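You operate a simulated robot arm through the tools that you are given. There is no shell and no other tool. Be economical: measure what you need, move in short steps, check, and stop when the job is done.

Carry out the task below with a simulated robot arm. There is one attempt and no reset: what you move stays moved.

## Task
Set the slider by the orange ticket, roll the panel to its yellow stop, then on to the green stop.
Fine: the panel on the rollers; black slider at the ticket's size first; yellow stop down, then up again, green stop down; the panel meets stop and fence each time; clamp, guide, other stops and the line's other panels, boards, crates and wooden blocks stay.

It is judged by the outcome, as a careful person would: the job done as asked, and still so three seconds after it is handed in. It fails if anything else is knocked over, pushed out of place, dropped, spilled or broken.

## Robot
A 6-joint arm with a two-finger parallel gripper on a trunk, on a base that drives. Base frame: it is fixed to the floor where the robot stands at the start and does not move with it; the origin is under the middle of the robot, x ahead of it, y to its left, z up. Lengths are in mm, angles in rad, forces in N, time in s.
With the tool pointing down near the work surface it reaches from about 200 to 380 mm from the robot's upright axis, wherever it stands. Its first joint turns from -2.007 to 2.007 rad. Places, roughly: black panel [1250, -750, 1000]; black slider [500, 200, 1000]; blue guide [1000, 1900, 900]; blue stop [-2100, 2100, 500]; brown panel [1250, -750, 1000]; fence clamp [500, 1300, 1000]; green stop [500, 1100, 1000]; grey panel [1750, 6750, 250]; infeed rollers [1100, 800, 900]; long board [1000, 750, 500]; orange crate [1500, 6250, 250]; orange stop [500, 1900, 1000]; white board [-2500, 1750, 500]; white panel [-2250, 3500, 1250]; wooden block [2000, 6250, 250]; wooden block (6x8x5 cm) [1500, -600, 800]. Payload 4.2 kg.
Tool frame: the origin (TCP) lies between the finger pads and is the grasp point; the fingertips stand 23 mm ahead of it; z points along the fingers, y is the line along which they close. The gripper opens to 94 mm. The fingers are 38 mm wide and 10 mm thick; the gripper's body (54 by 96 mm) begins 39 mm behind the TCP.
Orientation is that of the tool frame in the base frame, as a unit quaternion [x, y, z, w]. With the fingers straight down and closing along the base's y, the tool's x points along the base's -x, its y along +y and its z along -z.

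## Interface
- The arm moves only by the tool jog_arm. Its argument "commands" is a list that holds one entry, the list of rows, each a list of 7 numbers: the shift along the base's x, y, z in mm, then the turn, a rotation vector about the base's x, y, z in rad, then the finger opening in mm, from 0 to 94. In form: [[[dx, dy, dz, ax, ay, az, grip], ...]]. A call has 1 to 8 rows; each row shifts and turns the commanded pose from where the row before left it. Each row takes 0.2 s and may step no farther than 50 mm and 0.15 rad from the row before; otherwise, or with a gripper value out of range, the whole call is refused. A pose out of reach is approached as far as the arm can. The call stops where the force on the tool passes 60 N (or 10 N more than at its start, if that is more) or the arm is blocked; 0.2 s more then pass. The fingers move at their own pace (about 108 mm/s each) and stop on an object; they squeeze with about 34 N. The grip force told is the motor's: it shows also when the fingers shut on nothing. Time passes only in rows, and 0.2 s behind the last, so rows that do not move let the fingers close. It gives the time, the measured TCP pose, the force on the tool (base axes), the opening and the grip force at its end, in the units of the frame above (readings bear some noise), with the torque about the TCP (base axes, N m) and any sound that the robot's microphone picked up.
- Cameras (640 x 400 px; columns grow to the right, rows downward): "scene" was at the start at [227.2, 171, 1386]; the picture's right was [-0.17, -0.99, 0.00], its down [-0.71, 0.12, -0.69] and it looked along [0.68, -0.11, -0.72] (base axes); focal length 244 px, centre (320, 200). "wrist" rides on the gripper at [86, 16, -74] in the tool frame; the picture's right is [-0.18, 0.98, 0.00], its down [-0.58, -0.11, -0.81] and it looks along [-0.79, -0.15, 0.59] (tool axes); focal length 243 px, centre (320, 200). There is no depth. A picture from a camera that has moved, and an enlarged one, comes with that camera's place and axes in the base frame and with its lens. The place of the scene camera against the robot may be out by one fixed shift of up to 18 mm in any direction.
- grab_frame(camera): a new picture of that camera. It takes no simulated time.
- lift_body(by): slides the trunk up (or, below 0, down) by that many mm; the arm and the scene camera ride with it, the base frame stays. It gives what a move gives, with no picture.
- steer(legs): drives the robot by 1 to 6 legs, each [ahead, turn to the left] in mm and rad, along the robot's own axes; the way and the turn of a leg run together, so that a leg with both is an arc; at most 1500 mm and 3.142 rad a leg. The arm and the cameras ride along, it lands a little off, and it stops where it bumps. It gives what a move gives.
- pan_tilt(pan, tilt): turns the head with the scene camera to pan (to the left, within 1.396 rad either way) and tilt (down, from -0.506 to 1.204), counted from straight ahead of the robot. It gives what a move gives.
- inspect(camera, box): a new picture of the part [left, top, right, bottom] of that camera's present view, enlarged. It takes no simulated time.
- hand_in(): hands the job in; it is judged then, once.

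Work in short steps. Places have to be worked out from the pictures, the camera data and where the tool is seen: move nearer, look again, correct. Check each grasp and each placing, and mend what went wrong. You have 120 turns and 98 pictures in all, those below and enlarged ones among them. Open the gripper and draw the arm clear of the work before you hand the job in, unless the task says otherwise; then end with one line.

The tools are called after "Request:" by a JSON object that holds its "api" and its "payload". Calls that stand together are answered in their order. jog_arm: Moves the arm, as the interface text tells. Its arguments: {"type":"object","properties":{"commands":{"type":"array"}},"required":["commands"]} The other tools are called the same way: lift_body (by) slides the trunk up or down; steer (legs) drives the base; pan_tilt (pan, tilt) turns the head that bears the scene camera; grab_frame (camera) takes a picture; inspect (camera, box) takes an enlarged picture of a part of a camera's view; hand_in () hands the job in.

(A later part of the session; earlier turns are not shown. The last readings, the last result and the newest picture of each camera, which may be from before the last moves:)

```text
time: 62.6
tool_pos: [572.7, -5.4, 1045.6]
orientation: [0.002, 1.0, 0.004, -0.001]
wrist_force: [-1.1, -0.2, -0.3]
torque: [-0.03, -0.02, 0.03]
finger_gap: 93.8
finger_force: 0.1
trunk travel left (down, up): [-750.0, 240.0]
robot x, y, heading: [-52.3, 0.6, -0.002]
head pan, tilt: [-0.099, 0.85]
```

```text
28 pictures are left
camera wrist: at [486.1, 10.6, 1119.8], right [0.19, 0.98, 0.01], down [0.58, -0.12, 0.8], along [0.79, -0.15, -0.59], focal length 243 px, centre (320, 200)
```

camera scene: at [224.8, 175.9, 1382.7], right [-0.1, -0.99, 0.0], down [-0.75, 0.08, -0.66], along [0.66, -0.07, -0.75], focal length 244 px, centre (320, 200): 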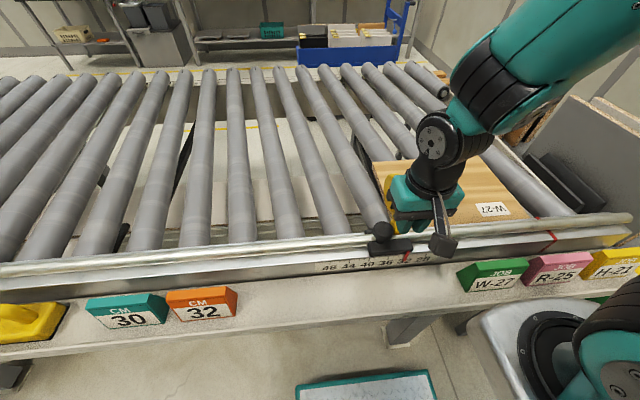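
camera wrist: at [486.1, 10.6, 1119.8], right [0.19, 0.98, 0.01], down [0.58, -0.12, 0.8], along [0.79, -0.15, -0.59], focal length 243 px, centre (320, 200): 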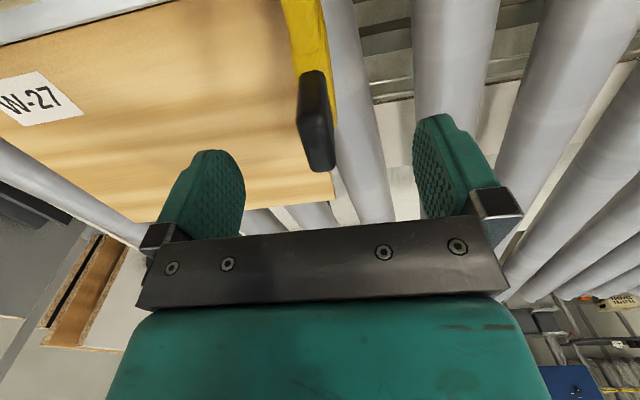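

Well placed; I close and swing along the larger arc.

Request:
{"api": "jog_arm", "payload": {"commands": [[[0, -2, 0, 0, 0, 0, 60], [0, 0, 0, 0, 0, 0, 25], [0, 0, 0, 0, 0, 0, 10], [0, 0, 0, 0, 0, 0, 10], [-9, 0, 5, 0, 0, 0, 10], [-9, 0, 4, 0, 0, 0, 10], [-10, 0, 3, 0, 0, 0, 10], [-10, 0, 3, 0, 0, 0, 10]]]}}

Request:
{"api": "jog_arm", "payload": {"commands": [[[-10, 0, 1, 0, 0, 0, 10], [-10, 0, 1, 0, 0, 0, 10], [-10, 0, -1, 0, 0, 0, 10], [-10, 0, -1, 0, 0, 0, 10], [-10, 0, -2, 0, 0, 0, 10], [-10, 0, -3, 0, 0, 0, 10]]]}}

Request:
{"api": "inspect", "payload": {"camera": "scene", "box": [340, 130, 500, 230]}}

```text
time: 64.4
tool_pos: [535.1, -8.3, 1062.4]
orientation: [0.001, 1.0, 0.006, 0.004]
wrist_force: [22.3, 0.5, 22.9]
torque: [-0.26, -1.22, 1.0]
finger_gap: 15.3
finger_force: 45.4
trunk travel left (down, up): [-750.0, 240.0]
robot x, y, heading: [-50.9, -2.1, 0.003]
head pan, tilt: [-0.099, 0.85]
```

```text
time: 65.8
tool_pos: [474.3, -7.1, 1056.9]
orientation: [0.002, 1.0, 0.006, 0.003]
wrist_force: [11.7, 0.9, 36.5]
torque: [-0.66, -1.83, 0.04]
finger_gap: 15.7
finger_force: 45.1
trunk travel left (down, up): [-750.0, 240.0]
robot x, y, heading: [-50.9, -0.6, 0.0]
head pan, tilt: [-0.099, 0.85]
```

```text
4.00 times, centred on (420, 180) of scene
camera zoom: at [174.0, 176.2, 1383.3], right [-0.1, -0.99, 0.0], down [-0.75, 0.07, -0.66], along [0.66, -0.07, -0.75], focal length 977 px, centre (-80, 280)
```

zoom: 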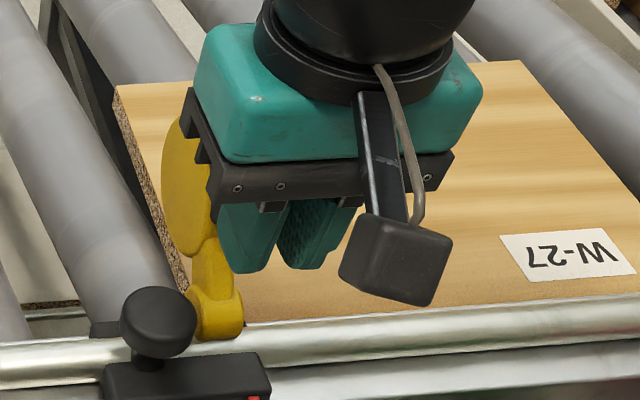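

Good. Continuing the arc downward on the robot's side.

Request:
{"api": "jog_arm", "payload": {"commands": [[[-10, 0, -4, 0, 0, 0, 10], [-9, 0, -5, 0, 0, 0, 10], [-9, 0, -6, 0, 0, 0, 10], [-8, 0, -6, 0, 0, 0, 10]]]}}

Request:
{"api": "inspect", "payload": {"camera": "scene", "box": [340, 130, 500, 230]}}

```text
time: 66.8
tool_pos: [437.4, -6.6, 1033.8]
orientation: [0.001, 1.0, 0.005, 0.0]
wrist_force: [12.2, 5.7, 10.6]
torque: [-0.01, -1.46, 0.16]
finger_gap: 15.6
finger_force: 45.2
trunk travel left (down, up): [-750.0, 240.0]
robot x, y, heading: [-47.9, -2.9, 0.002]
head pan, tilt: [-0.099, 0.85]
```

```text
4.00 times, centred on (420, 180) of scene
camera zoom: at [174.8, 176.6, 1382.4], right [-0.1, -1.0, 0.0], down [-0.75, 0.07, -0.66], along [0.66, -0.07, -0.75], focal length 977 px, centre (-80, 280)
```

zoom: 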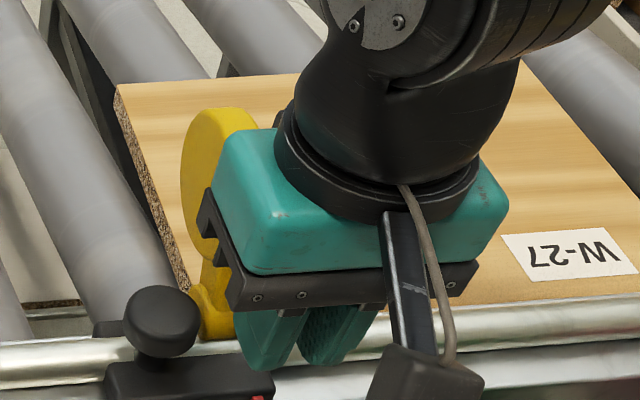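

Nearly upright; a few more steps.

Request:
{"api": "jog_arm", "payload": {"commands": [[[-7, 0, -6, 0, 0, 0, 10], [-6, 0, -6, 0, 0, 0, 10], [-5, 0, -6, 0, 0, 0, 10]]]}}

```text
time: 67.6
tool_pos: [419.9, -7.6, 1018.0]
orientation: [0.002, 1.0, 0.004, -0.004]
wrist_force: [0.2, -0.2, -0.3]
torque: [0.02, 0.0, 0.03]
finger_gap: 10.0
finger_force: 0.0
trunk travel left (down, up): [-750.0, 240.0]
robot x, y, heading: [-52.4, -2.5, -0.0]
head pan, tilt: [-0.099, 0.85]
```

The handle left the grip. I look at which way the stop went.

Request:
{"api": "inspect", "payload": {"camera": "scene", "box": [320, 120, 512, 240]}}

```text
3.33 times, centred on (416, 180) of scene
camera zoom: at [174.5, 176.1, 1382.6], right [-0.1, -0.99, 0.0], down [-0.75, 0.07, -0.66], along [0.66, -0.07, -0.75], focal length 814 px, centre (0, 267)
```

zoom: 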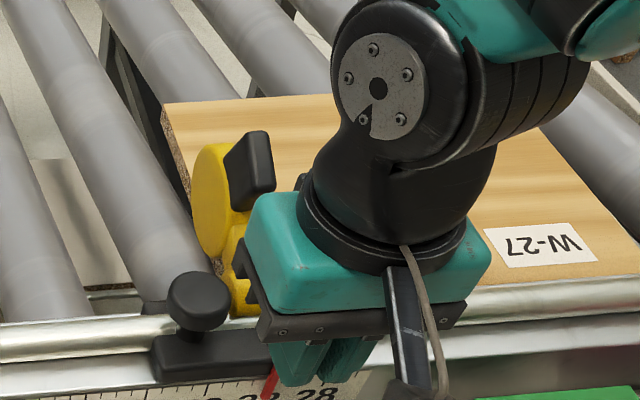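

It fell back because the pads slid past the handle's outer end; the final part must go more downward than outward. I go back up and over the handle and repeat with a slightly deeper grip.

Request:
{"api": "jog_arm", "payload": {"commands": [[[0, 0, 45, 0, 0, 0, 94], [0, 0, 45, 0, 0, 0, 94], [40, 0, 15, 0, 0, 0, 94], [40, 0, 0, 0, 0, 0, 94], [40, 0, 0, 0, 0, 0, 94], [34, 0, -12, 0, 0, 0, 94], [0, 0, -35, 0, 0, 0, 94], [0, 0, -36, 0, 0, 0, 94]]]}}

Request:
{"api": "jog_arm", "payload": {"commands": [[[0, 0, 0, 0, 0, 0, 60], [0, 0, 0, 0, 0, 0, 25], [0, 0, 0, 0, 0, 0, 10], [0, 0, 0, 0, 0, 0, 10], [-9, 0, 5, 0, 0, 0, 10], [-9, 0, 4, 0, 0, 0, 10], [-10, 0, 3, 0, 0, 0, 10], [-10, 0, 3, 0, 0, 0, 10]]]}}

Request:
{"api": "jog_arm", "payload": {"commands": [[[-10, 0, 1, 0, 0, 0, 10], [-10, 0, 1, 0, 0, 0, 10], [-10, 0, -1, 0, 0, 0, 10], [-10, 0, -1, 0, 0, 0, 10], [-10, 0, -2, 0, 0, 0, 10], [-10, 0, -3, 0, 0, 0, 10], [-9, 0, -4, 0, 0, 0, 10], [-8, 0, -5, 0, 0, 0, 10]]]}}

```text
time: 69.4
tool_pos: [572.0, -7.0, 1038.1]
orientation: [0.002, 1.0, 0.004, 0.0]
wrist_force: [0.0, 0.1, 0.5]
torque: [0.01, -0.02, -0.03]
finger_gap: 93.8
finger_force: 0.0
trunk travel left (down, up): [-750.0, 240.0]
robot x, y, heading: [-52.0, -0.3, 0.0]
head pan, tilt: [-0.099, 0.85]
```

```text
time: 71.2
tool_pos: [532.3, -6.1, 1052.0]
orientation: [0.002, 1.0, 0.004, -0.005]
wrist_force: [0.4, 3.5, 3.1]
torque: [-0.29, 0.19, 0.38]
finger_gap: 15.5
finger_force: 40.4
trunk travel left (down, up): [-750.0, 240.0]
robot x, y, heading: [-53.2, 0.7, 0.005]
head pan, tilt: [-0.099, 0.85]
```

```text
time: 72.5
tool_pos: [486.0, -5.5, 1054.2]
orientation: [0.002, 1.0, 0.007, 0.005]
wrist_force: [-8.7, -0.9, 28.9]
torque: [-0.51, 0.39, -0.16]
finger_gap: 15.5
finger_force: 45.5
trunk travel left (down, up): [-750.0, 240.0]
robot x, y, heading: [-48.2, -1.0, -0.002]
head pan, tilt: [-0.099, 0.85]
stopped in row 6: the force on the tool passed its limit at 76 N (the readings are from after the stop); the commanded pose is now the measured one
```

It stopped at (486, 1054) while still gripped. I continue with a slightly higher path.

Request:
{"api": "jog_arm", "payload": {"commands": [[[-8, 0, 0, 0, 0, 0, 10], [-8, 0, -2, 0, 0, 0, 10], [-8, 0, -3, 0, 0, 0, 10], [-8, 0, -5, 0, 0, 0, 10]]]}}

Request:
{"api": "inspect", "payload": {"camera": "scene", "box": [340, 130, 500, 230]}}

```text
time: 73.5
tool_pos: [454.0, -5.0, 1043.3]
orientation: [0.003, 1.0, 0.006, 0.006]
wrist_force: [11.7, -1.6, 13.5]
torque: [-0.06, -1.46, -0.01]
finger_gap: 15.4
finger_force: 45.0
trunk travel left (down, up): [-750.0, 240.0]
robot x, y, heading: [-52.4, -3.8, 0.002]
head pan, tilt: [-0.099, 0.85]
```

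```text
4.00 times, centred on (420, 180) of scene
camera zoom: at [174.8, 176.1, 1382.7], right [-0.1, -0.99, 0.0], down [-0.75, 0.07, -0.66], along [0.66, -0.07, -0.75], focal length 977 px, centre (-80, 280)
```

zoom: 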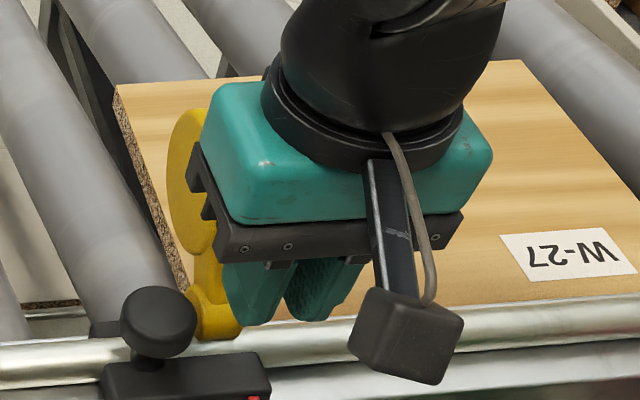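

Still gripped. Now more downward than outward.

Request:
{"api": "jog_arm", "payload": {"commands": [[[-6, 0, -5, 0, 0, 0, 10], [-6, 0, -5, 0, 0, 0, 10], [-4, 0, -6, 0, 0, 0, 10], [-2, 0, -6, 0, 0, 0, 10]]]}}

Request:
{"api": "inspect", "payload": {"camera": "scene", "box": [340, 130, 500, 230]}}

```text
time: 74.5
tool_pos: [434.8, -6.2, 1021.8]
orientation: [0.002, 1.0, 0.005, 0.003]
wrist_force: [-0.5, 0.6, 0.4]
torque: [-0.01, -0.02, 0.01]
finger_gap: 10.2
finger_force: 0.1
trunk travel left (down, up): [-750.0, 240.0]
robot x, y, heading: [-49.3, 1.0, 0.001]
head pan, tilt: [-0.099, 0.85]
```

```text
4.00 times, centred on (420, 180) of scene
camera zoom: at [174.4, 176.2, 1382.4], right [-0.1, -0.99, 0.0], down [-0.75, 0.07, -0.66], along [0.66, -0.07, -0.75], focal length 977 px, centre (-80, 280)
```

zoom: 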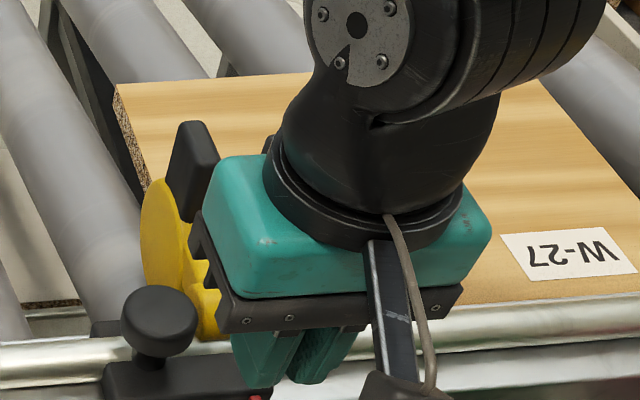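

It slipped again at the same spot: flat pads can't follow the handle's rotation. New plan: turn the gripper a quarter, straddle the handle along x, pull with the far finger, then press down in the notch between handle and disc, where the body stays clear.

Request:
{"api": "jog_arm", "payload": {"commands": [[[0, 0, 45, 0, 0, 0, 20], [0, 0, 45, 0, 0, 0, 40], [30, 0, 20, 0, 0, 0, 94], [0, 0, 0, 0, 0, -0.1428, 94], [0, 0, 0, 0, 0, -0.1428, 94], [0, 0, 0, 0, 0, -0.1428, 94], [0, 0, 0, 0, 0, -0.1428, 94], [0, 0, 0, 0, 0, -0.1428, 94]]]}}

Request:
{"api": "jog_arm", "payload": {"commands": [[[15, 0, 0, 0, 0, -0.1428, 94], [15, 0, 0, 0, 0, -0.1428, 94], [15, 0, 0, 0, 0, -0.1428, 94], [15, 0, 0, 0, 0, -0.1428, 94], [15, 0, 0, 0, 0, -0.1428, 94], [18, 0, 0, 0, 0, -0.1428, 94], [0, 0, 0, 0, 0, 0, 94]]]}}

Request:
{"api": "grab_frame", "payload": {"camera": "wrist"}}

```text
time: 76.3
tool_pos: [466.9, -6.8, 1132.2]
orientation: [0.352, 0.936, 0.005, 0.006]
wrist_force: [-0.2, -0.3, 0.7]
torque: [0.0, -0.01, -0.01]
finger_gap: 93.9
finger_force: 0.0
trunk travel left (down, up): [-750.0, 240.0]
robot x, y, heading: [-53.2, -0.1, 0.0]
head pan, tilt: [-0.099, 0.85]
```

```text
time: 77.9
tool_pos: [558.6, -5.7, 1131.9]
orientation: [0.71, 0.705, 0.001, 0.008]
wrist_force: [0.3, -0.5, 0.3]
torque: [0.0, 0.02, -0.01]
finger_gap: 93.9
finger_force: 0.0
trunk travel left (down, up): [-750.0, 240.0]
robot x, y, heading: [-45.9, 1.3, 0.003]
head pan, tilt: [-0.099, 0.85]
```

```text
22 pictures are left
camera wrist: at [575.6, 81.9, 1205.9], right [0.98, -0.19, 0.01], down [-0.12, -0.57, 0.81], along [-0.15, -0.8, -0.59], focal length 243 px, centre (320, 200)
```

wrist: 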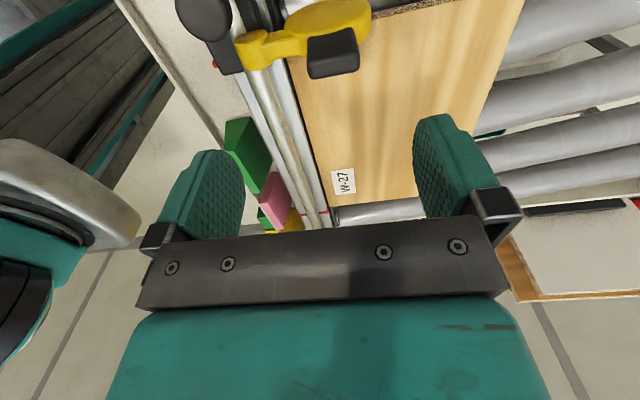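

From the side, the handle spans x≈552–588 with its top near z≈1030. I set the opening to 78 mm and descend straddling it, with the far finger just behind the handle.

Request:
{"api": "jog_arm", "payload": {"commands": [[[2, 0, -20, 0, 0, 0, 80], [0, 0, -30, 0, 0, 0, 80], [0, 0, -30, 0, 0, 0, 80], [0, 0, -18, 0, 0, 0, 80], [0, 0, 0, 0, 0, 0, 80]]]}}

Request:
{"api": "grab_frame", "payload": {"camera": "wrist"}}

```text
time: 79.1
tool_pos: [561.2, -7.3, 1032.4]
orientation: [0.709, 0.706, 0.001, 0.008]
wrist_force: [-0.3, 0.3, -0.1]
torque: [0.01, 0.02, 0.02]
finger_gap: 79.8
finger_force: 0.0
trunk travel left (down, up): [-750.0, 240.0]
robot x, y, heading: [-54.2, -4.8, -0.001]
head pan, tilt: [-0.099, 0.85]
```

```text
21 pictures are left
camera wrist: at [577.9, 81.0, 1107.1], right [0.98, -0.19, 0.01], down [-0.12, -0.57, 0.81], along [-0.15, -0.8, -0.59], focal length 243 px, centre (320, 200)
```

wrist: 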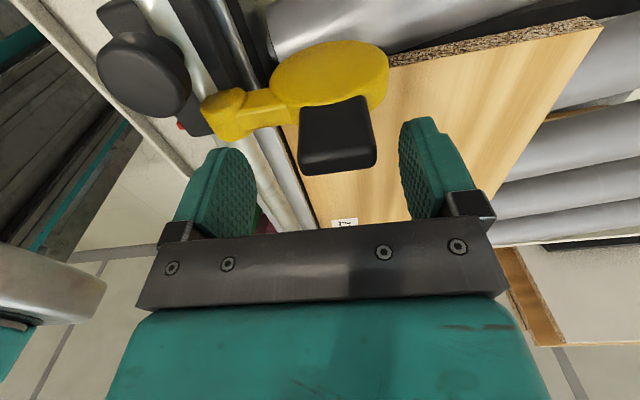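

From this view the hinge is actually at about (495, 960) and the full swing ≈107°, which explains the slips. I recompute the path: far finger behind the handle, pulling -x while rising.

Request:
{"api": "jog_arm", "payload": {"commands": [[[5, 0, 0, 0, 0, 0, 60], [0, 0, 0, 0, 0, 0, 60], [-10, 0, 6, 0, 0, 0, 60], [-10, 0, 12, 0, 0, 0, 60], [-10, 0, 11, 0, 0, 0, 60], [-12, 0, 6, 0, 0, 0, 60], [-12, 0, 5, 0, 0, 0, 60]]]}}

Request:
{"api": "grab_frame", "payload": {"camera": "wrist"}}

```text
time: 80.7
tool_pos: [512.4, -7.0, 1073.0]
orientation: [0.709, 0.706, 0.002, 0.008]
wrist_force: [6.7, 0.3, 11.6]
torque: [0.07, -0.48, -0.09]
finger_gap: 63.0
finger_force: 3.6
trunk travel left (down, up): [-750.0, 240.0]
robot x, y, heading: [-48.9, -1.7, 0.002]
head pan, tilt: [-0.099, 0.85]
```

```text
20 pictures are left
camera wrist: at [529.5, 81.2, 1147.4], right [0.98, -0.19, 0.01], down [-0.12, -0.57, 0.81], along [-0.14, -0.8, -0.59], focal length 243 px, centre (320, 200)
```

wrist: 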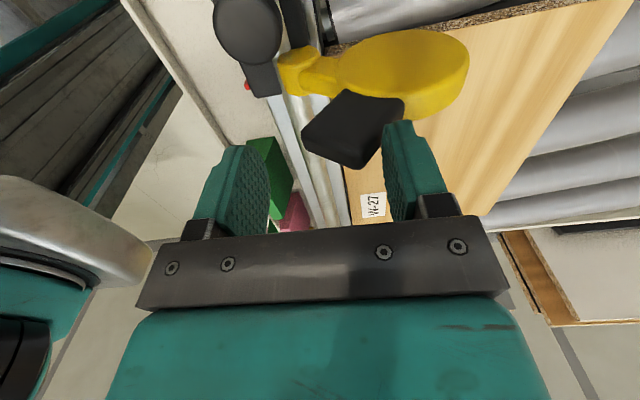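

The far finger pulls the handle nicely. I continue, keeping slightly lower on the handle.

Request:
{"api": "jog_arm", "payload": {"commands": [[[-10, 0, 1, 0, 0, 0, 60], [-10, 0, 1, 0, 0, 0, 60], [-10, 0, 1, 0, 0, 0, 60]]]}}

Request:
{"api": "grab_frame", "payload": {"camera": "wrist"}}

```text
time: 81.5
tool_pos: [483.9, -5.8, 1080.7]
orientation: [0.709, 0.705, 0.006, 0.009]
wrist_force: [10.4, -1.2, 54.8]
torque: [0.4, -2.05, -0.11]
finger_gap: 65.2
finger_force: 5.5
trunk travel left (down, up): [-750.0, 240.0]
robot x, y, heading: [-55.2, -4.2, -0.0]
head pan, tilt: [-0.099, 0.85]
```

```text
19 pictures are left
camera wrist: at [500.2, 81.5, 1154.2], right [0.98, -0.19, 0.02], down [-0.13, -0.58, 0.81], along [-0.14, -0.8, -0.59], focal length 243 px, centre (320, 200)
```

wrist: 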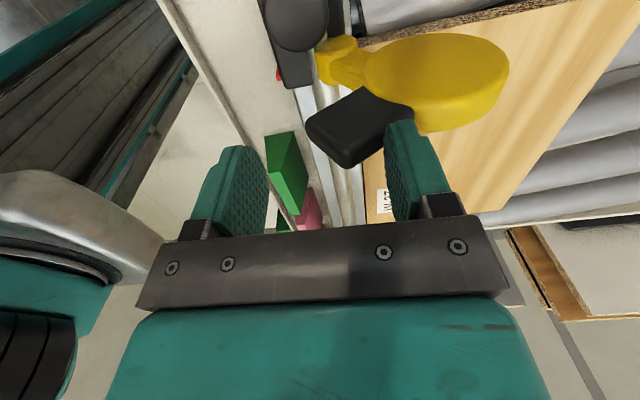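

The fingertip presses hard in the notch (55 N up), so I raise a little and continue.

Request:
{"api": "jog_arm", "payload": {"commands": [[[0, 0, 4, 0, 0, 0, 60], [-8, 0, 3, 0, 0, 0, 60], [-8, 0, 1, 0, 0, 0, 60], [-8, 0, 0, 0, 0, 0, 60]]]}}

Request:
{"api": "grab_frame", "payload": {"camera": "wrist"}}

```text
time: 82.5
tool_pos: [459.0, -6.9, 1082.5]
orientation: [0.709, 0.705, -0.001, 0.006]
wrist_force: [1.2, 0.0, -0.5]
torque: [0.0, 0.0, 0.0]
finger_gap: 60.1
finger_force: 0.0
trunk travel left (down, up): [-750.0, 240.0]
robot x, y, heading: [-49.0, -0.8, 0.003]
head pan, tilt: [-0.099, 0.85]
```

```text
18 pictures are left
camera wrist: at [475.2, 81.3, 1156.7], right [0.98, -0.19, 0.01], down [-0.12, -0.57, 0.81], along [-0.15, -0.8, -0.58], focal length 243 px, centre (320, 200)
```

wrist: 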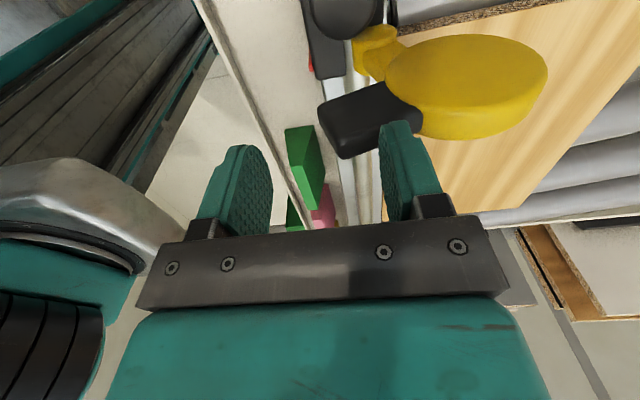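

Force dropped to zero and the stop remains raised (about 60–65°). I continue in -x, then downward.

Request:
{"api": "jog_arm", "payload": {"commands": [[[-8, 0, -1, 0, 0, 0, 60], [-8, 0, -3, 0, 0, 0, 60], [-6, 0, -4, 0, 0, 0, 60]]]}}

Request:
{"api": "grab_frame", "payload": {"camera": "wrist"}}

```text
time: 83.3
tool_pos: [436.4, -5.8, 1075.5]
orientation: [0.708, 0.706, 0.001, 0.006]
wrist_force: [-3.0, 0.5, 7.2]
torque: [0.07, -0.15, 0.0]
finger_gap: 59.2
finger_force: 0.1
trunk travel left (down, up): [-750.0, 240.0]
robot x, y, heading: [-49.4, 1.7, 0.0]
head pan, tilt: [-0.099, 0.85]
```

```text
17 pictures are left
camera wrist: at [452.5, 81.3, 1150.0], right [0.98, -0.19, 0.01], down [-0.12, -0.57, 0.81], along [-0.15, -0.8, -0.59], focal length 243 px, centre (320, 200)
```

wrist: 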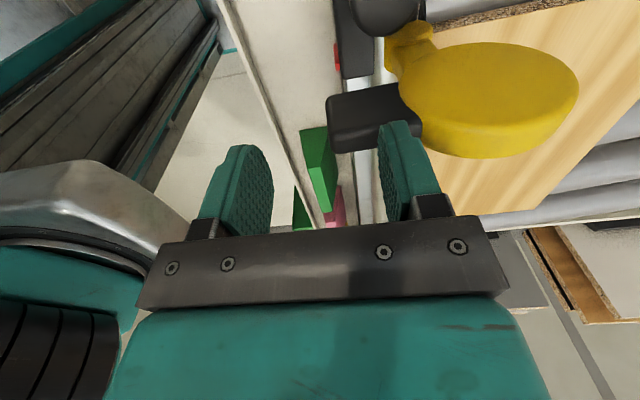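

Rotating further with light force. Now mostly downward.

Request:
{"api": "jog_arm", "payload": {"commands": [[[-6, 0, -5, 0, 0, 0, 60], [-4, 0, -6, 0, 0, 0, 60], [-2, 0, -6, 0, 0, 0, 60], [0, 0, -5, 0, 0, 0, 60]]]}}

Request:
{"api": "grab_frame", "payload": {"camera": "wrist"}}

```text
time: 84.0
tool_pos: [420.2, -6.3, 1065.6]
orientation: [0.707, 0.707, -0.001, 0.005]
wrist_force: [-28.4, -3.3, 49.2]
torque: [0.33, -1.08, 0.11]
finger_gap: 47.6
finger_force: 0.1
trunk travel left (down, up): [-750.0, 240.0]
robot x, y, heading: [-51.0, -0.9, 0.005]
head pan, tilt: [-0.099, 0.85]
stopped in row 3: the force on the tool passed its limit at 66 N (the readings are from after the stop); the commanded pose is now the measured one
```

```text
16 pictures are left
camera wrist: at [437.2, 81.9, 1140.0], right [0.98, -0.19, 0.01], down [-0.12, -0.58, 0.81], along [-0.14, -0.8, -0.59], focal length 243 px, centre (320, 200)
```

wrist: 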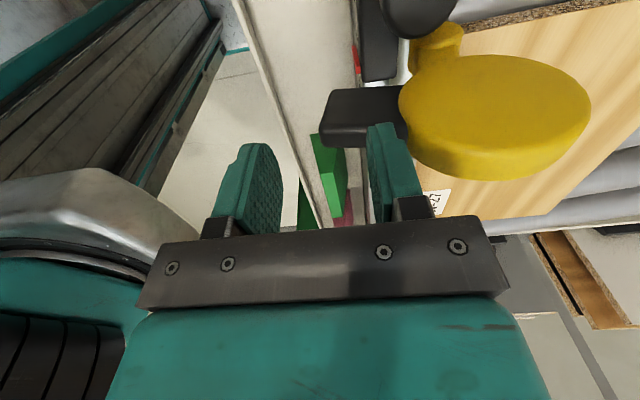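

The stop is ~15–20° short of upright, with the fingertip wedged against the disc rim. I ease up a bit and close the fingers so the tip slides outward along the handle's top, then press down there.

Request:
{"api": "jog_arm", "payload": {"commands": [[[0, 0, 3, 0, 0, 0, 40], [0, 0, 0, 0, 0, 0, 20], [0, 0, 0, 0, 0, 0, 0], [0, 0, -5, 0, 0, 0, 0], [0, 0, -6, 0, 0, 0, 0]]]}}

Request:
{"api": "grab_frame", "payload": {"camera": "wrist"}}

```text
time: 85.2
tool_pos: [424.1, -5.0, 1056.5]
orientation: [0.708, 0.706, 0.0, 0.006]
wrist_force: [-0.7, -0.9, 6.6]
torque: [-0.01, -0.07, -0.02]
finger_gap: 0.1
finger_force: 34.0
trunk travel left (down, up): [-750.0, 240.0]
robot x, y, heading: [-49.3, 2.1, 0.002]
head pan, tilt: [-0.099, 0.85]
```

```text
15 pictures are left
camera wrist: at [440.4, 82.6, 1130.1], right [0.98, -0.19, 0.01], down [-0.12, -0.57, 0.81], along [-0.15, -0.8, -0.59], focal length 243 px, centre (320, 200)
```

wrist: 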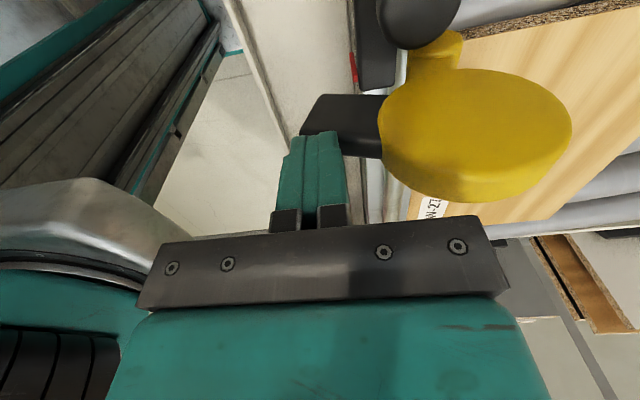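

Excellent: the fingertip presses the handle's outer end and the disc is nearly upright. I press a little further down until it meets its limit.

Request:
{"api": "jog_arm", "payload": {"commands": [[[0, 0, -4, 0, 0, 0, 0], [0, 0, -4, 0, 0, 0, 0], [0, 0, -3, 0, 0, 0, 0], [0, 0, -3, 0, 0, 0, 0]]]}}

Request:
{"api": "jog_arm", "payload": {"commands": [[[0, 0, 20, 0, 0, 0, 0], [0, 0, 40, 0, 0, 0, 0], [0, 20, 40, 0, 0, 0, 0]]]}}

Request:
{"api": "inspect", "payload": {"camera": "scene", "box": [320, 120, 512, 240]}}

```text
time: 85.7
tool_pos: [423.6, -5.1, 1054.5]
orientation: [0.708, 0.706, 0.005, 0.007]
wrist_force: [-18.3, -2.5, 56.3]
torque: [-0.08, -0.07, -0.01]
finger_gap: 0.0
finger_force: 34.4
trunk travel left (down, up): [-750.0, 240.0]
robot x, y, heading: [-51.0, -3.3, 0.002]
head pan, tilt: [-0.099, 0.85]
stopped in row 2: the force on the tool passed its limit at 68 N (the readings are from after the stop); the commanded pose is now the measured one
```

```text
time: 86.5
tool_pos: [425.0, 17.1, 1153.6]
orientation: [0.708, 0.706, 0.003, 0.007]
wrist_force: [0.0, -0.2, 0.2]
torque: [-0.02, 0.03, 0.01]
finger_gap: 0.0
finger_force: 33.9
trunk travel left (down, up): [-750.0, 240.0]
robot x, y, heading: [-51.5, -3.3, -0.002]
head pan, tilt: [-0.099, 0.85]
```

```text
3.33 times, centred on (416, 180) of scene
camera zoom: at [174.6, 176.1, 1382.4], right [-0.1, -0.99, 0.0], down [-0.75, 0.08, -0.66], along [0.66, -0.07, -0.75], focal length 814 px, centre (0, 267)
```

zoom: 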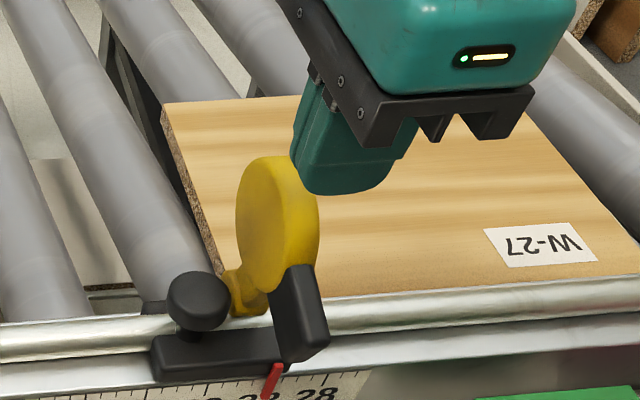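

The yellow stop is up again and the panel stayed. Next is the green stop, which I estimate at about (495, 1080), with the clamp lever beyond it near y≈1200. I back off, turn left, drive along the line to y≈900, turn back and move in.

Request:
{"api": "steer", "payload": {"legs": [[-130, 0], [0, 1.571], [900, 0], [0, -1.571]]}}

Request:
{"api": "pan_tilt", "payload": {"pan": 0.3, "tilt": 0.75}}

Request:
{"api": "grab_frame", "payload": {"camera": "scene"}}

```text
time: 99.7
tool_pos: [302.5, 936.8, 1152.8]
orientation: [0.699, 0.716, 0.003, 0.007]
wrist_force: [0.8, 0.3, -0.4]
torque: [-0.04, -0.02, 0.02]
finger_gap: 0.0
finger_force: 34.2
trunk travel left (down, up): [-750.0, 240.0]
robot x, y, heading: [-171.3, 905.1, 0.025]
head pan, tilt: [-0.099, 0.85]
```

```text
time: 100.6
tool_pos: [302.8, 936.8, 1153.2]
orientation: [0.698, 0.716, 0.002, 0.007]
wrist_force: [0.3, 0.1, -0.5]
torque: [-0.02, 0.0, 0.02]
finger_gap: 0.1
finger_force: 34.5
trunk travel left (down, up): [-750.0, 240.0]
robot x, y, heading: [-172.1, 903.2, 0.028]
head pan, tilt: [0.3, 0.75]
```

```text
13 pictures are left
camera scene: at [48.0, 1120.2, 1390.6], right [0.32, -0.95, 0.0], down [-0.65, -0.22, -0.73], along [0.69, 0.23, -0.68], focal length 244 px, centre (320, 200)
```

scene: 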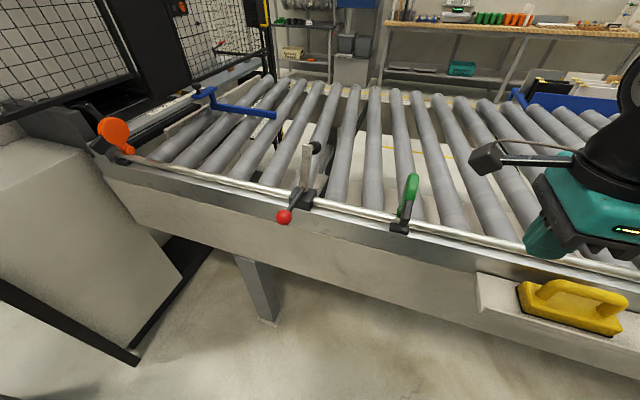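

I zoom in on the green stop to see its geometry.

Request:
{"api": "inspect", "payload": {"camera": "scene", "box": [340, 150, 468, 250]}}

```text
4.00 times, centred on (404, 200) of scene
camera zoom: at [48.0, 1120.2, 1390.6], right [0.32, -0.95, 0.0], down [-0.65, -0.22, -0.73], along [0.69, 0.23, -0.68], focal length 977 px, centre (-16, 200)
```

zoom: 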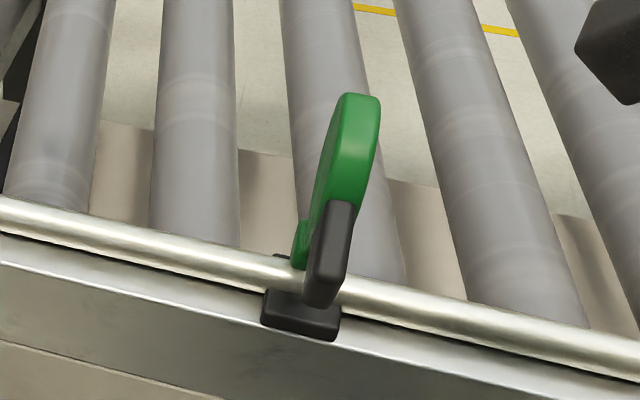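

Same design as the yellow one. I drive in 150 mm and bring the closed fingers above the outer side of the green stop, then check with the wrist camera.

Request:
{"api": "steer", "payload": {"legs": [[150, 0]]}}

Request:
{"api": "jog_arm", "payload": {"commands": [[[0, 30, 0, 0, 0, 0, 0], [0, 35, 0, 0, 0, 0, 0], [0, 35, 0, 0, 0, 0, 0], [0, 15, 0, 0, 0, 0, 0], [0, 0, 0, 0, 0, 0, 0]]]}}

Request:
{"api": "grab_frame", "payload": {"camera": "wrist"}}

```text
time: 101.9
tool_pos: [451.0, 942.2, 1153.9]
orientation: [0.696, 0.718, 0.004, 0.006]
wrist_force: [0.2, -0.3, 0.5]
torque: [-0.02, 0.03, 0.03]
finger_gap: 0.2
finger_force: 34.1
trunk travel left (down, up): [-750.0, 240.0]
robot x, y, heading: [-23.5, 908.9, 0.028]
head pan, tilt: [0.3, 0.75]
```

```text
time: 103.1
tool_pos: [449.7, 1056.9, 1154.0]
orientation: [0.696, 0.718, 0.003, 0.007]
wrist_force: [-0.2, 0.0, 0.3]
torque: [0.02, -0.02, 0.01]
finger_gap: 0.0
finger_force: 33.9
trunk travel left (down, up): [-750.0, 240.0]
robot x, y, heading: [-26.3, 907.8, 0.026]
head pan, tilt: [0.3, 0.75]
```

```text
11 pictures are left
camera wrist: at [464.0, 1144.5, 1228.6], right [0.99, -0.16, 0.01], down [-0.1, -0.58, 0.81], along [-0.12, -0.8, -0.59], focal length 243 px, centre (320, 200)
```

wrist: 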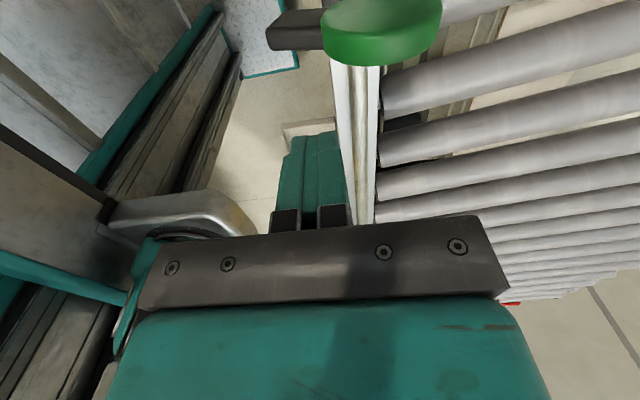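

The green disc is at about x≈492, y≈1071. I shift to y=1070, go down on the outer side above the handle, and push +x as I did with the yellow stop.

Request:
{"api": "jog_arm", "payload": {"commands": [[[-15, 14, 0, 0, 0, 0, 0], [0, 0, -40, 0, 0, 0, 0], [0, 0, -34, 0, 0, 0, 0], [15, 0, 0, 0, 0, 0, 0], [15, 0, 3, 0, 0, 0, 0], [15, 0, 2, 0, 0, 0, 0]]]}}

Request:
{"api": "jog_arm", "payload": {"commands": [[[12, 0, 2, 0, 0, 0, 0], [12, 0, 1, 0, 0, 0, 0], [12, 0, 0, 0, 0, 0, 0]]]}}

Request:
{"api": "grab_frame", "payload": {"camera": "wrist"}}

```text
time: 104.5
tool_pos: [479.2, 1072.0, 1086.1]
orientation: [0.697, 0.717, 0.006, 0.007]
wrist_force: [-4.4, 0.5, 24.6]
torque: [0.03, -0.18, 0.0]
finger_gap: 0.1
finger_force: 33.9
trunk travel left (down, up): [-750.0, 240.0]
robot x, y, heading: [-25.0, 908.8, 0.033]
head pan, tilt: [0.3, 0.75]
```

```text
time: 105.3
tool_pos: [517.4, 1069.3, 1088.3]
orientation: [0.697, 0.717, 0.003, 0.007]
wrist_force: [-0.6, 0.7, 0.7]
torque: [-0.02, -0.01, -0.03]
finger_gap: 0.0
finger_force: 33.7
trunk travel left (down, up): [-750.0, 240.0]
robot x, y, heading: [-22.6, 910.4, 0.027]
head pan, tilt: [0.3, 0.75]
```

```text
10 pictures are left
camera wrist: at [531.1, 1158.0, 1161.9], right [0.99, -0.16, 0.01], down [-0.1, -0.58, 0.81], along [-0.12, -0.8, -0.59], focal length 243 px, centre (320, 200)
```

wrist: 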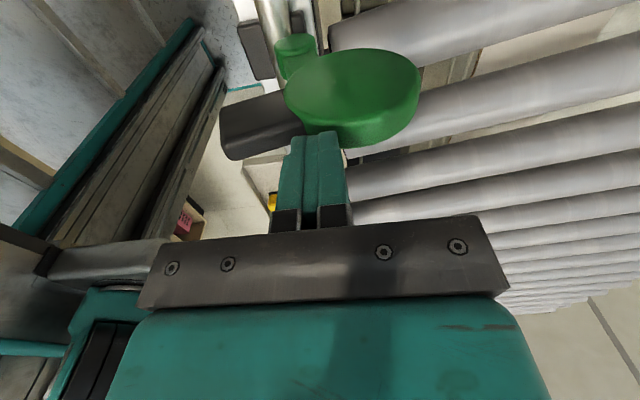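

The finger slid over the rim; the disc is tipped ~25° and the handle's outer end has risen. From this stance I can get outside the handle, so I go behind its end and push it +x.

Request:
{"api": "jog_arm", "payload": {"commands": [[[0, 0, 30, 0, 0, 0, 0], [-40, 0, 0, 0, 0, 0, 0], [-40, 0, 0, 0, 0, 0, 0], [-36, 0, 0, 0, 0, 0, 0], [0, 0, -35, 0, 0, 0, 0], [0, 0, -25, 0, 0, 0, 0], [0, 0, 0, 0, 0, 0, 0]]]}}

Request:
{"api": "jog_arm", "payload": {"commands": [[[15, 0, 0, 0, 0, 0, 0], [15, 0, 3, 0, 0, 0, 0], [15, 0, 4, 0, 0, 0, 0], [15, 0, 4, 0, 0, 0, 0], [15, 0, 3, 0, 0, 0, 0]]]}}

Request:
{"api": "grab_frame", "payload": {"camera": "wrist"}}

```text
time: 106.9
tool_pos: [403.3, 1070.7, 1057.7]
orientation: [0.697, 0.717, 0.003, 0.006]
wrist_force: [0.5, 0.2, 0.4]
torque: [-0.03, 0.0, 0.04]
finger_gap: 0.0
finger_force: 34.5
trunk travel left (down, up): [-750.0, 240.0]
robot x, y, heading: [-23.5, 913.6, 0.028]
head pan, tilt: [0.3, 0.75]
```

```text
time: 108.1
tool_pos: [475.5, 1071.6, 1070.4]
orientation: [0.697, 0.717, 0.004, 0.008]
wrist_force: [-0.9, -0.1, 0.7]
torque: [0.03, -0.03, -0.01]
finger_gap: 0.1
finger_force: 33.9
trunk travel left (down, up): [-750.0, 240.0]
robot x, y, heading: [-22.3, 910.5, 0.028]
head pan, tilt: [0.3, 0.75]
```

```text
9 pictures are left
camera wrist: at [488.5, 1159.2, 1145.0], right [0.99, -0.16, 0.01], down [-0.1, -0.58, 0.81], along [-0.12, -0.8, -0.59], focal length 243 px, centre (320, 200)
```

wrist: 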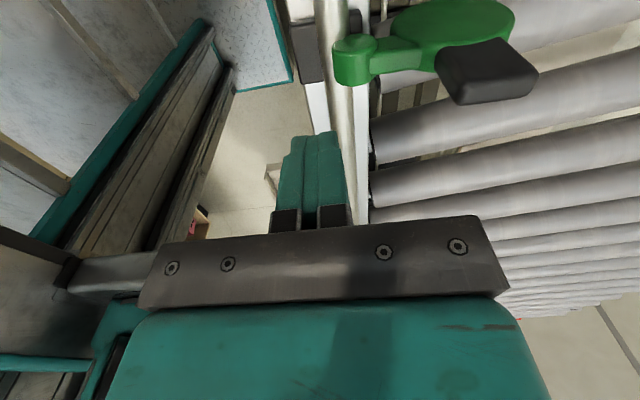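

The green stop is down. Now the panel has to travel ~1080 mm. I'll drag it from the top in stages, with the contact at x≈592 at first so the gripper passes the raised yellow disc. I raise and center the arm and drive back to y≈60.

Request:
{"api": "jog_arm", "payload": {"commands": [[[0, 0, 45, 0, 0, 0, 0], [0, 0, 40, 0, 0, 0, 0], [-10, -40, 0, 0, 0, 0, 0], [-10, -40, 0, 0, 0, 0, 0], [-10, -40, 0, 0, 0, 0, 0], [0, -40, 0, 0, 0, 0, 0]]]}}

Request:
{"api": "steer", "payload": {"legs": [[-130, 0], [0, -1.599], [850, 0], [0, 1.571]]}}

```text
time: 109.5
tool_pos: [446.6, 906.8, 1158.6]
orientation: [0.696, 0.718, 0.004, 0.007]
wrist_force: [0.5, -0.2, 0.0]
torque: [0.0, -0.03, 0.02]
finger_gap: 0.2
finger_force: 34.1
trunk travel left (down, up): [-750.0, 240.0]
robot x, y, heading: [-23.5, 910.2, 0.03]
head pan, tilt: [0.3, 0.75]
```

```text
time: 122.6
tool_pos: [324.9, 59.6, 1159.3]
orientation: [0.697, 0.717, 0.003, 0.006]
wrist_force: [-0.2, -0.8, 0.0]
torque: [-0.01, -0.04, 0.02]
finger_gap: 0.0
finger_force: 33.7
trunk travel left (down, up): [-750.0, 240.0]
robot x, y, heading: [-145.6, 62.3, 0.024]
head pan, tilt: [0.3, 0.75]
```

I drive in and bring the arm over the panel behind the yellow stop.

Request:
{"api": "steer", "payload": {"legs": [[155, -0.02]]}}

Request:
{"api": "jog_arm", "payload": {"commands": [[[28, -38, 0, 0, 0, 0, 0], [28, -38, 0, 0, 0, 0, 0], [28, -38, 0, 0, 0, 0, 0], [28, -38, 0, 0, 0, 0, 0], [0, 0, -45, 0, 0, 0, 0], [0, 0, -45, 0, 0, 0, 0], [0, 0, -45, 0, 0, 0, 0], [0, 0, -45, 0, 0, 0, 0]]]}}

```text
time: 124.0
tool_pos: [482.3, 53.1, 1158.6]
orientation: [0.705, 0.71, 0.003, 0.007]
wrist_force: [-0.2, 1.0, 0.5]
torque: [0.01, 0.0, -0.02]
finger_gap: 0.0
finger_force: 34.2
trunk travel left (down, up): [-750.0, 240.0]
robot x, y, heading: [13.7, 65.3, 0.006]
head pan, tilt: [0.3, 0.75]
```

```text
time: 125.8
tool_pos: [593.8, -100.2, 978.1]
orientation: [0.705, 0.709, 0.004, 0.008]
wrist_force: [0.3, -0.4, 1.3]
torque: [0.01, -0.02, 0.01]
finger_gap: 0.3
finger_force: 34.1
trunk travel left (down, up): [-750.0, 240.0]
robot x, y, heading: [11.4, 62.5, 0.002]
head pan, tilt: [0.3, 0.75]
```

Over the panel at (594, -100). I open slightly for two contact patches and go down to touch.

Request:
{"api": "jog_arm", "payload": {"commands": [[[0, 0, -20, 0, 0, 0, 30], [0, 0, -11, 0, 0, 0, 30], [0, 0, -3, 0, 0, 0, 30], [0, 0, -1, 0, 0, 0, 30]]]}}

Request:
{"api": "jog_arm", "payload": {"commands": [[[0, 0, -1, 0, 0, 0, 30], [0, 0, 0, 0, 0, 0, 30]]]}}

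```text
time: 126.8
tool_pos: [595.7, -99.2, 943.4]
orientation: [0.705, 0.709, 0.002, 0.007]
wrist_force: [-0.4, 0.7, 2.9]
torque: [0.05, 0.07, -0.03]
finger_gap: 30.0
finger_force: 0.0
trunk travel left (down, up): [-750.0, 240.0]
robot x, y, heading: [9.4, 62.5, 0.011]
head pan, tilt: [0.3, 0.75]
```

```text
time: 127.4
tool_pos: [594.2, -100.4, 943.0]
orientation: [0.705, 0.709, 0.004, 0.008]
wrist_force: [-0.8, -0.3, 15.4]
torque: [0.24, 0.29, 0.02]
finger_gap: 29.7
finger_force: 0.1
trunk travel left (down, up): [-750.0, 240.0]
robot x, y, heading: [11.9, 64.8, 0.01]
head pan, tilt: [0.3, 0.75]
```

Pressing with 15 N. I press a hair more and start dragging +y.

Request:
{"api": "jog_arm", "payload": {"commands": [[[0, 0, -0.4, 0, 0, 0, 30], [0, 6, 0, 0, 0, 0, 30], [0, 12, 0, 0, 0, 0, 30], [0, 16, 0, 0, 0, 0, 30], [0, 16, 0, 0, 0, 0, 30], [0, 10, 0, 0, 0, 0, 30]]]}}

Request:
{"api": "grab_frame", "payload": {"camera": "wrist"}}

```text
time: 128.8
tool_pos: [594.4, -37.1, 943.2]
orientation: [0.704, 0.71, 0.004, 0.006]
wrist_force: [0.1, 0.3, 24.7]
torque: [0.37, 0.52, -0.15]
finger_gap: 29.8
finger_force: 0.1
trunk travel left (down, up): [-750.0, 240.0]
robot x, y, heading: [15.0, 65.9, 0.007]
head pan, tilt: [0.3, 0.75]
```

```text
8 pictures are left
camera wrist: at [610.0, 49.7, 1017.7], right [0.98, -0.18, 0.02], down [-0.12, -0.58, 0.81], along [-0.13, -0.8, -0.59], focal length 243 px, centre (320, 200)
```

wrist: 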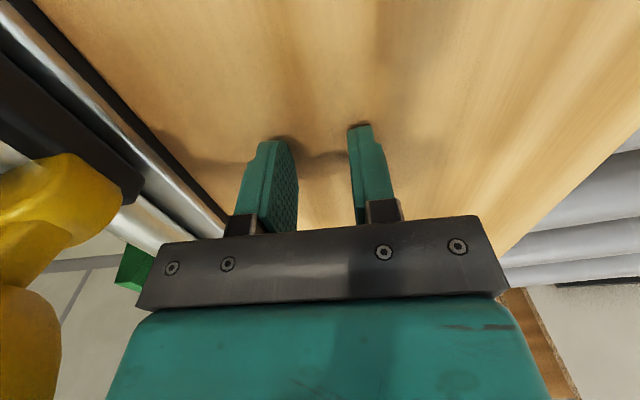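

The panel travels with the fingers and stays along the fence. I continue with 18–20 mm rows.

Request:
{"api": "jog_arm", "payload": {"commands": [[[0, 10, 0, 0, 0, 0, 30], [0, 18, 0, 0, 0, 0, 30], [0, 20, 0, 0, 0, 0, 30], [0, 20, 0, 0, 0, 0, 30], [0, 20, 0, 0, 0, 0, 30], [0, 12, 0, 0, 0, 0, 30]]]}}

Request:
{"api": "jog_arm", "payload": {"commands": [[[0, 10, 0, 0, 0, 0, 30], [0, 18, 0, 0, 0, 0, 30], [0, 20, 0, 0, 0, 0, 30], [0, 20, 0, 0, 0, 0, 30], [0, 20, 0, 0, 0, 0, 30], [0, 12, 0, 0, 0, 0, 30]]]}}

```text
time: 130.2
tool_pos: [594.5, 61.1, 943.1]
orientation: [0.704, 0.71, 0.004, 0.006]
wrist_force: [-1.0, -0.1, 20.9]
torque: [0.37, 0.46, -0.05]
finger_gap: 30.3
finger_force: 0.5
trunk travel left (down, up): [-750.0, 240.0]
robot x, y, heading: [14.6, 63.3, 0.005]
head pan, tilt: [0.3, 0.75]
```

```text
time: 131.6
tool_pos: [594.6, 160.3, 943.0]
orientation: [0.705, 0.709, 0.004, 0.007]
wrist_force: [-0.1, -1.9, 35.9]
torque: [0.45, 0.72, 0.05]
finger_gap: 30.0
finger_force: 0.2
trunk travel left (down, up): [-750.0, 240.0]
robot x, y, heading: [10.8, 64.9, 0.007]
head pan, tilt: [0.3, 0.75]
```

Steady contact. 58 mm more in this stance.

Request:
{"api": "jog_arm", "payload": {"commands": [[[0, 10, 0.2, 0, 0, 0, 30], [0, 18, 0, 0, 0, 0, 30], [0, 18, 0, 0, 0, 0, 30], [0, 12, 0, 0, 0, 0, 30]]]}}

Request:
{"api": "jog_arm", "payload": {"commands": [[[0, 0, 20, 0, 0, 0, 30], [0, 0, 45, 0, 0, 0, 0], [-10, -40, 45, 0, 0, 0, 0], [-20, -40, 45, 0, 0, 0, 0], [-30, -38, 40, 0, 0, 0, 0], [-40, -20, 0, 0, 0, 0, 0]]]}}

Request:
{"api": "steer", "payload": {"legs": [[-150, 0], [0, 1.571], [235, 0], [0, -1.571]]}}

```text
time: 132.6
tool_pos: [594.6, 218.0, 944.1]
orientation: [0.704, 0.71, 0.004, 0.007]
wrist_force: [-2.7, -2.2, 36.8]
torque: [0.39, 0.79, 0.13]
finger_gap: 30.5
finger_force: 0.8
trunk travel left (down, up): [-750.0, 240.0]
robot x, y, heading: [14.3, 62.1, 0.008]
head pan, tilt: [0.3, 0.75]
```

```text
refused: row 3 steps farther than a row can; nothing moved
```

```text
time: 133.8
tool_pos: [532.3, 220.9, 947.3]
orientation: [0.709, 0.704, 0.027, 0.02]
wrist_force: [27.8, 0.5, 4.2]
torque: [0.01, -0.39, 0.53]
finger_gap: 17.6
finger_force: 0.0
trunk travel left (down, up): [-750.0, 240.0]
robot x, y, heading: [-69.8, 60.4, 0.004]
head pan, tilt: [0.3, 0.75]
stopped in leg 1: the force on the tool passed its limit at 82 N (the readings are from after the stop); the commanded pose is now the measured one
```

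My retreat was refused, so the drive back dragged the fingers across the panel until they met the fence and it stopped. I lift straight up now and look at the panel.

Request:
{"api": "jog_arm", "payload": {"commands": [[[3, 0, 5, 0, 0, 0, 17], [0, 0, 25, 0, 0, 0, 17], [0, 0, 45, 0, 0, 0, 0], [0, 0, 45, 0, 0, 0, 0], [0, 0, 45, 0, 0, 0, 0], [0, 0, 40, 0, 0, 0, 0]]]}}

Request:
{"api": "grab_frame", "payload": {"camera": "scene"}}

```text
time: 135.2
tool_pos: [530.4, 221.3, 1152.3]
orientation: [0.708, 0.706, 0.02, 0.018]
wrist_force: [0.0, 1.0, -0.3]
torque: [-0.03, 0.01, 0.01]
finger_gap: 0.3
finger_force: 34.1
trunk travel left (down, up): [-750.0, 240.0]
robot x, y, heading: [-70.0, 66.4, 0.01]
head pan, tilt: [0.3, 0.75]
```

```text
7 pictures are left
camera scene: at [157.1, 275.0, 1390.5], right [0.3, -0.95, 0.0], down [-0.65, -0.21, -0.73], along [0.7, 0.22, -0.68], focal length 244 px, centre (320, 200)
```

scene: 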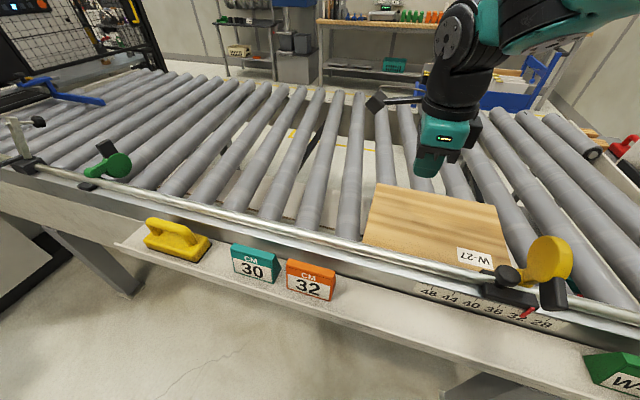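

Nothing was displaced: the panel still lies along the fence with its leading edge at about y≈300. I pull the arm in before driving.

Request:
{"api": "jog_arm", "payload": {"commands": [[[-25, -38, 0, 0, 0, 0, 0], [-25, -38, 0, 0, 0, 0, 0], [-25, -38, 0, 0, 0, 0, 0], [-20, -30, 0, 0, 0, 0, 0]]]}}

```text
time: 136.2
tool_pos: [437.3, 75.7, 1148.3]
orientation: [0.708, 0.706, 0.02, 0.019]
wrist_force: [0.9, -0.2, -0.5]
torque: [0.0, 0.05, -0.03]
finger_gap: 0.0
finger_force: 33.8
trunk travel left (down, up): [-750.0, 240.0]
robot x, y, heading: [-67.4, 62.0, 0.011]
head pan, tilt: [0.3, 0.75]
```

Arm is centered and high. Now I drive to the next stance at y≈285.

Request:
{"api": "steer", "payload": {"legs": [[-80, 0], [0, 1.56], [222, 0], [0, -1.571], [155, 0]]}}

```text
time: 147.1
tool_pos: [516.8, 279.7, 1149.3]
orientation: [0.718, 0.696, 0.021, 0.018]
wrist_force: [-0.1, -0.4, -0.1]
torque: [0.02, -0.03, 0.0]
finger_gap: 0.0
finger_force: 33.6
trunk travel left (down, up): [-750.0, 240.0]
robot x, y, heading: [9.5, 282.3, -0.017]
head pan, tilt: [0.3, 0.75]
```

At (9, 282). I straighten the small tool tilt, go to (555, 95) and down near the panel top.

Request:
{"api": "jog_arm", "payload": {"commands": [[[8, -37, 0, 0, 0.055, 0, 0], [8, -37, 0, 0, 0, 0, 0], [8, -37, 0, 0, 0, 0, 0], [8, -37, 0, 0, 0, 0, 0], [6, -37, -10, 0, 0, 0, 15], [0, 0, -48, 0, 0, 0, 30], [0, 0, -48, 0, 0, 0, 30], [0, 0, -48, 0, 0, 0, 30]]]}}

Request:
{"api": "jog_arm", "payload": {"commands": [[[0, 0, -30, 0, 0, 0, 30], [0, 0, -16, 0, 0, 0, 30], [0, 0, -4, 0, 0, 0, 30], [0, 0, -2, 0, 0, 0, 30], [0, 0, 0, 0, 0, 0, 30]]]}}

```text
time: 148.9
tool_pos: [552.7, 95.7, 994.6]
orientation: [0.718, 0.696, 0.001, 0.0]
wrist_force: [-0.8, -0.4, -0.2]
torque: [-0.02, -0.05, -0.01]
finger_gap: 30.0
finger_force: 0.0
trunk travel left (down, up): [-750.0, 240.0]
robot x, y, heading: [9.8, 282.5, -0.014]
head pan, tilt: [0.3, 0.75]
```

```text
time: 150.1
tool_pos: [553.0, 95.9, 942.9]
orientation: [0.719, 0.695, 0.001, -0.001]
wrist_force: [-0.4, 0.6, 2.0]
torque: [0.0, -0.01, 0.01]
finger_gap: 30.1
finger_force: 0.0
trunk travel left (down, up): [-750.0, 240.0]
robot x, y, heading: [12.7, 281.5, -0.015]
head pan, tilt: [0.3, 0.75]
```

Just touching. I press about 1.3 mm further and check the force.

Request:
{"api": "jog_arm", "payload": {"commands": [[[0, 0, -1, 0, 0, 0, 30], [0, 0, -0.4, 0, 0, 0, 30], [0, 0, 0, 0, 0, 0, 30]]]}}

```text
time: 150.9
tool_pos: [553.0, 95.2, 943.9]
orientation: [0.718, 0.696, 0.002, 0.0]
wrist_force: [-3.5, -1.1, 32.6]
torque: [-0.37, 0.48, 0.1]
finger_gap: 30.0
finger_force: 0.1
trunk travel left (down, up): [-750.0, 240.0]
robot x, y, heading: [11.7, 279.3, -0.016]
head pan, tilt: [0.3, 0.75]
```

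32 N. I drag +y.

Request:
{"api": "jog_arm", "payload": {"commands": [[[0, 6, 0, 0, 0, 0, 30], [0, 12, 0, 0, 0, 0, 30], [0, 18, 0, 0, 0, 0, 30], [0, 20, 0, 0, 0, 0, 30], [0, 20, 0, 0, 0, 0, 30], [0, 14, 0, 0, 0, 0, 30]]]}}

```text
time: 152.3
tool_pos: [555.7, 185.6, 943.1]
orientation: [0.718, 0.696, 0.003, -0.001]
wrist_force: [-0.8, -0.5, 34.5]
torque: [-0.62, 0.38, -0.19]
finger_gap: 30.7
finger_force: 1.0
trunk travel left (down, up): [-750.0, 240.0]
robot x, y, heading: [9.1, 281.3, -0.016]
head pan, tilt: [0.3, 0.75]
```

Steady. Continuing.

Request:
{"api": "jog_arm", "payload": {"commands": [[[0, 10, 0, 0, 0, 0, 30], [0, 18, 0, 0, 0, 0, 30], [0, 20, 0, 0, 0, 0, 30], [0, 20, 0, 0, 0, 0, 30], [0, 20, 0, 0, 0, 0, 30], [0, 12, 0, 0, 0, 0, 30]]]}}

Request:
{"api": "jog_arm", "payload": {"commands": [[[0, 10, 0, 0, 0, 0, 30], [0, 18, 0, 0, 0, 0, 30], [0, 20, 0, 0, 0, 0, 30], [0, 20, 0, 0, 0, 0, 30], [0, 20, 0, 0, 0, 0, 30], [0, 12, 0, 0, 0, 0, 30]]]}}

Request:
{"api": "jog_arm", "payload": {"commands": [[[0, 10, 0, 0, 0, 0, 30], [0, 18, 0, 0, 0, 0, 30], [0, 20, 0, 0, 0, 0, 30], [0, 20, 0, 0, 0, 0, 30], [0, 14, 0, 0, 0, 0, 30]]]}}

```text
time: 153.7
tool_pos: [553.8, 285.0, 942.9]
orientation: [0.718, 0.696, 0.002, -0.001]
wrist_force: [-1.2, -2.8, 49.3]
torque: [-0.95, 0.4, -0.01]
finger_gap: 29.9
finger_force: 0.0
trunk travel left (down, up): [-750.0, 240.0]
robot x, y, heading: [9.5, 283.4, -0.022]
head pan, tilt: [0.3, 0.75]
```

```text
time: 155.1
tool_pos: [554.1, 385.6, 943.7]
orientation: [0.718, 0.696, 0.002, -0.002]
wrist_force: [-2.9, -1.1, 39.6]
torque: [-0.78, 0.13, -0.08]
finger_gap: 29.1
finger_force: 0.1
trunk travel left (down, up): [-750.0, 240.0]
robot x, y, heading: [10.3, 277.9, -0.012]
head pan, tilt: [0.3, 0.75]
```

```text
time: 156.3
tool_pos: [554.6, 467.0, 943.7]
orientation: [0.718, 0.696, 0.003, -0.002]
wrist_force: [-2.4, -1.2, 44.3]
torque: [-0.85, 0.4, -0.45]
finger_gap: 30.0
finger_force: 0.2
trunk travel left (down, up): [-750.0, 240.0]
robot x, y, heading: [9.7, 279.6, -0.013]
head pan, tilt: [0.3, 0.75]
```

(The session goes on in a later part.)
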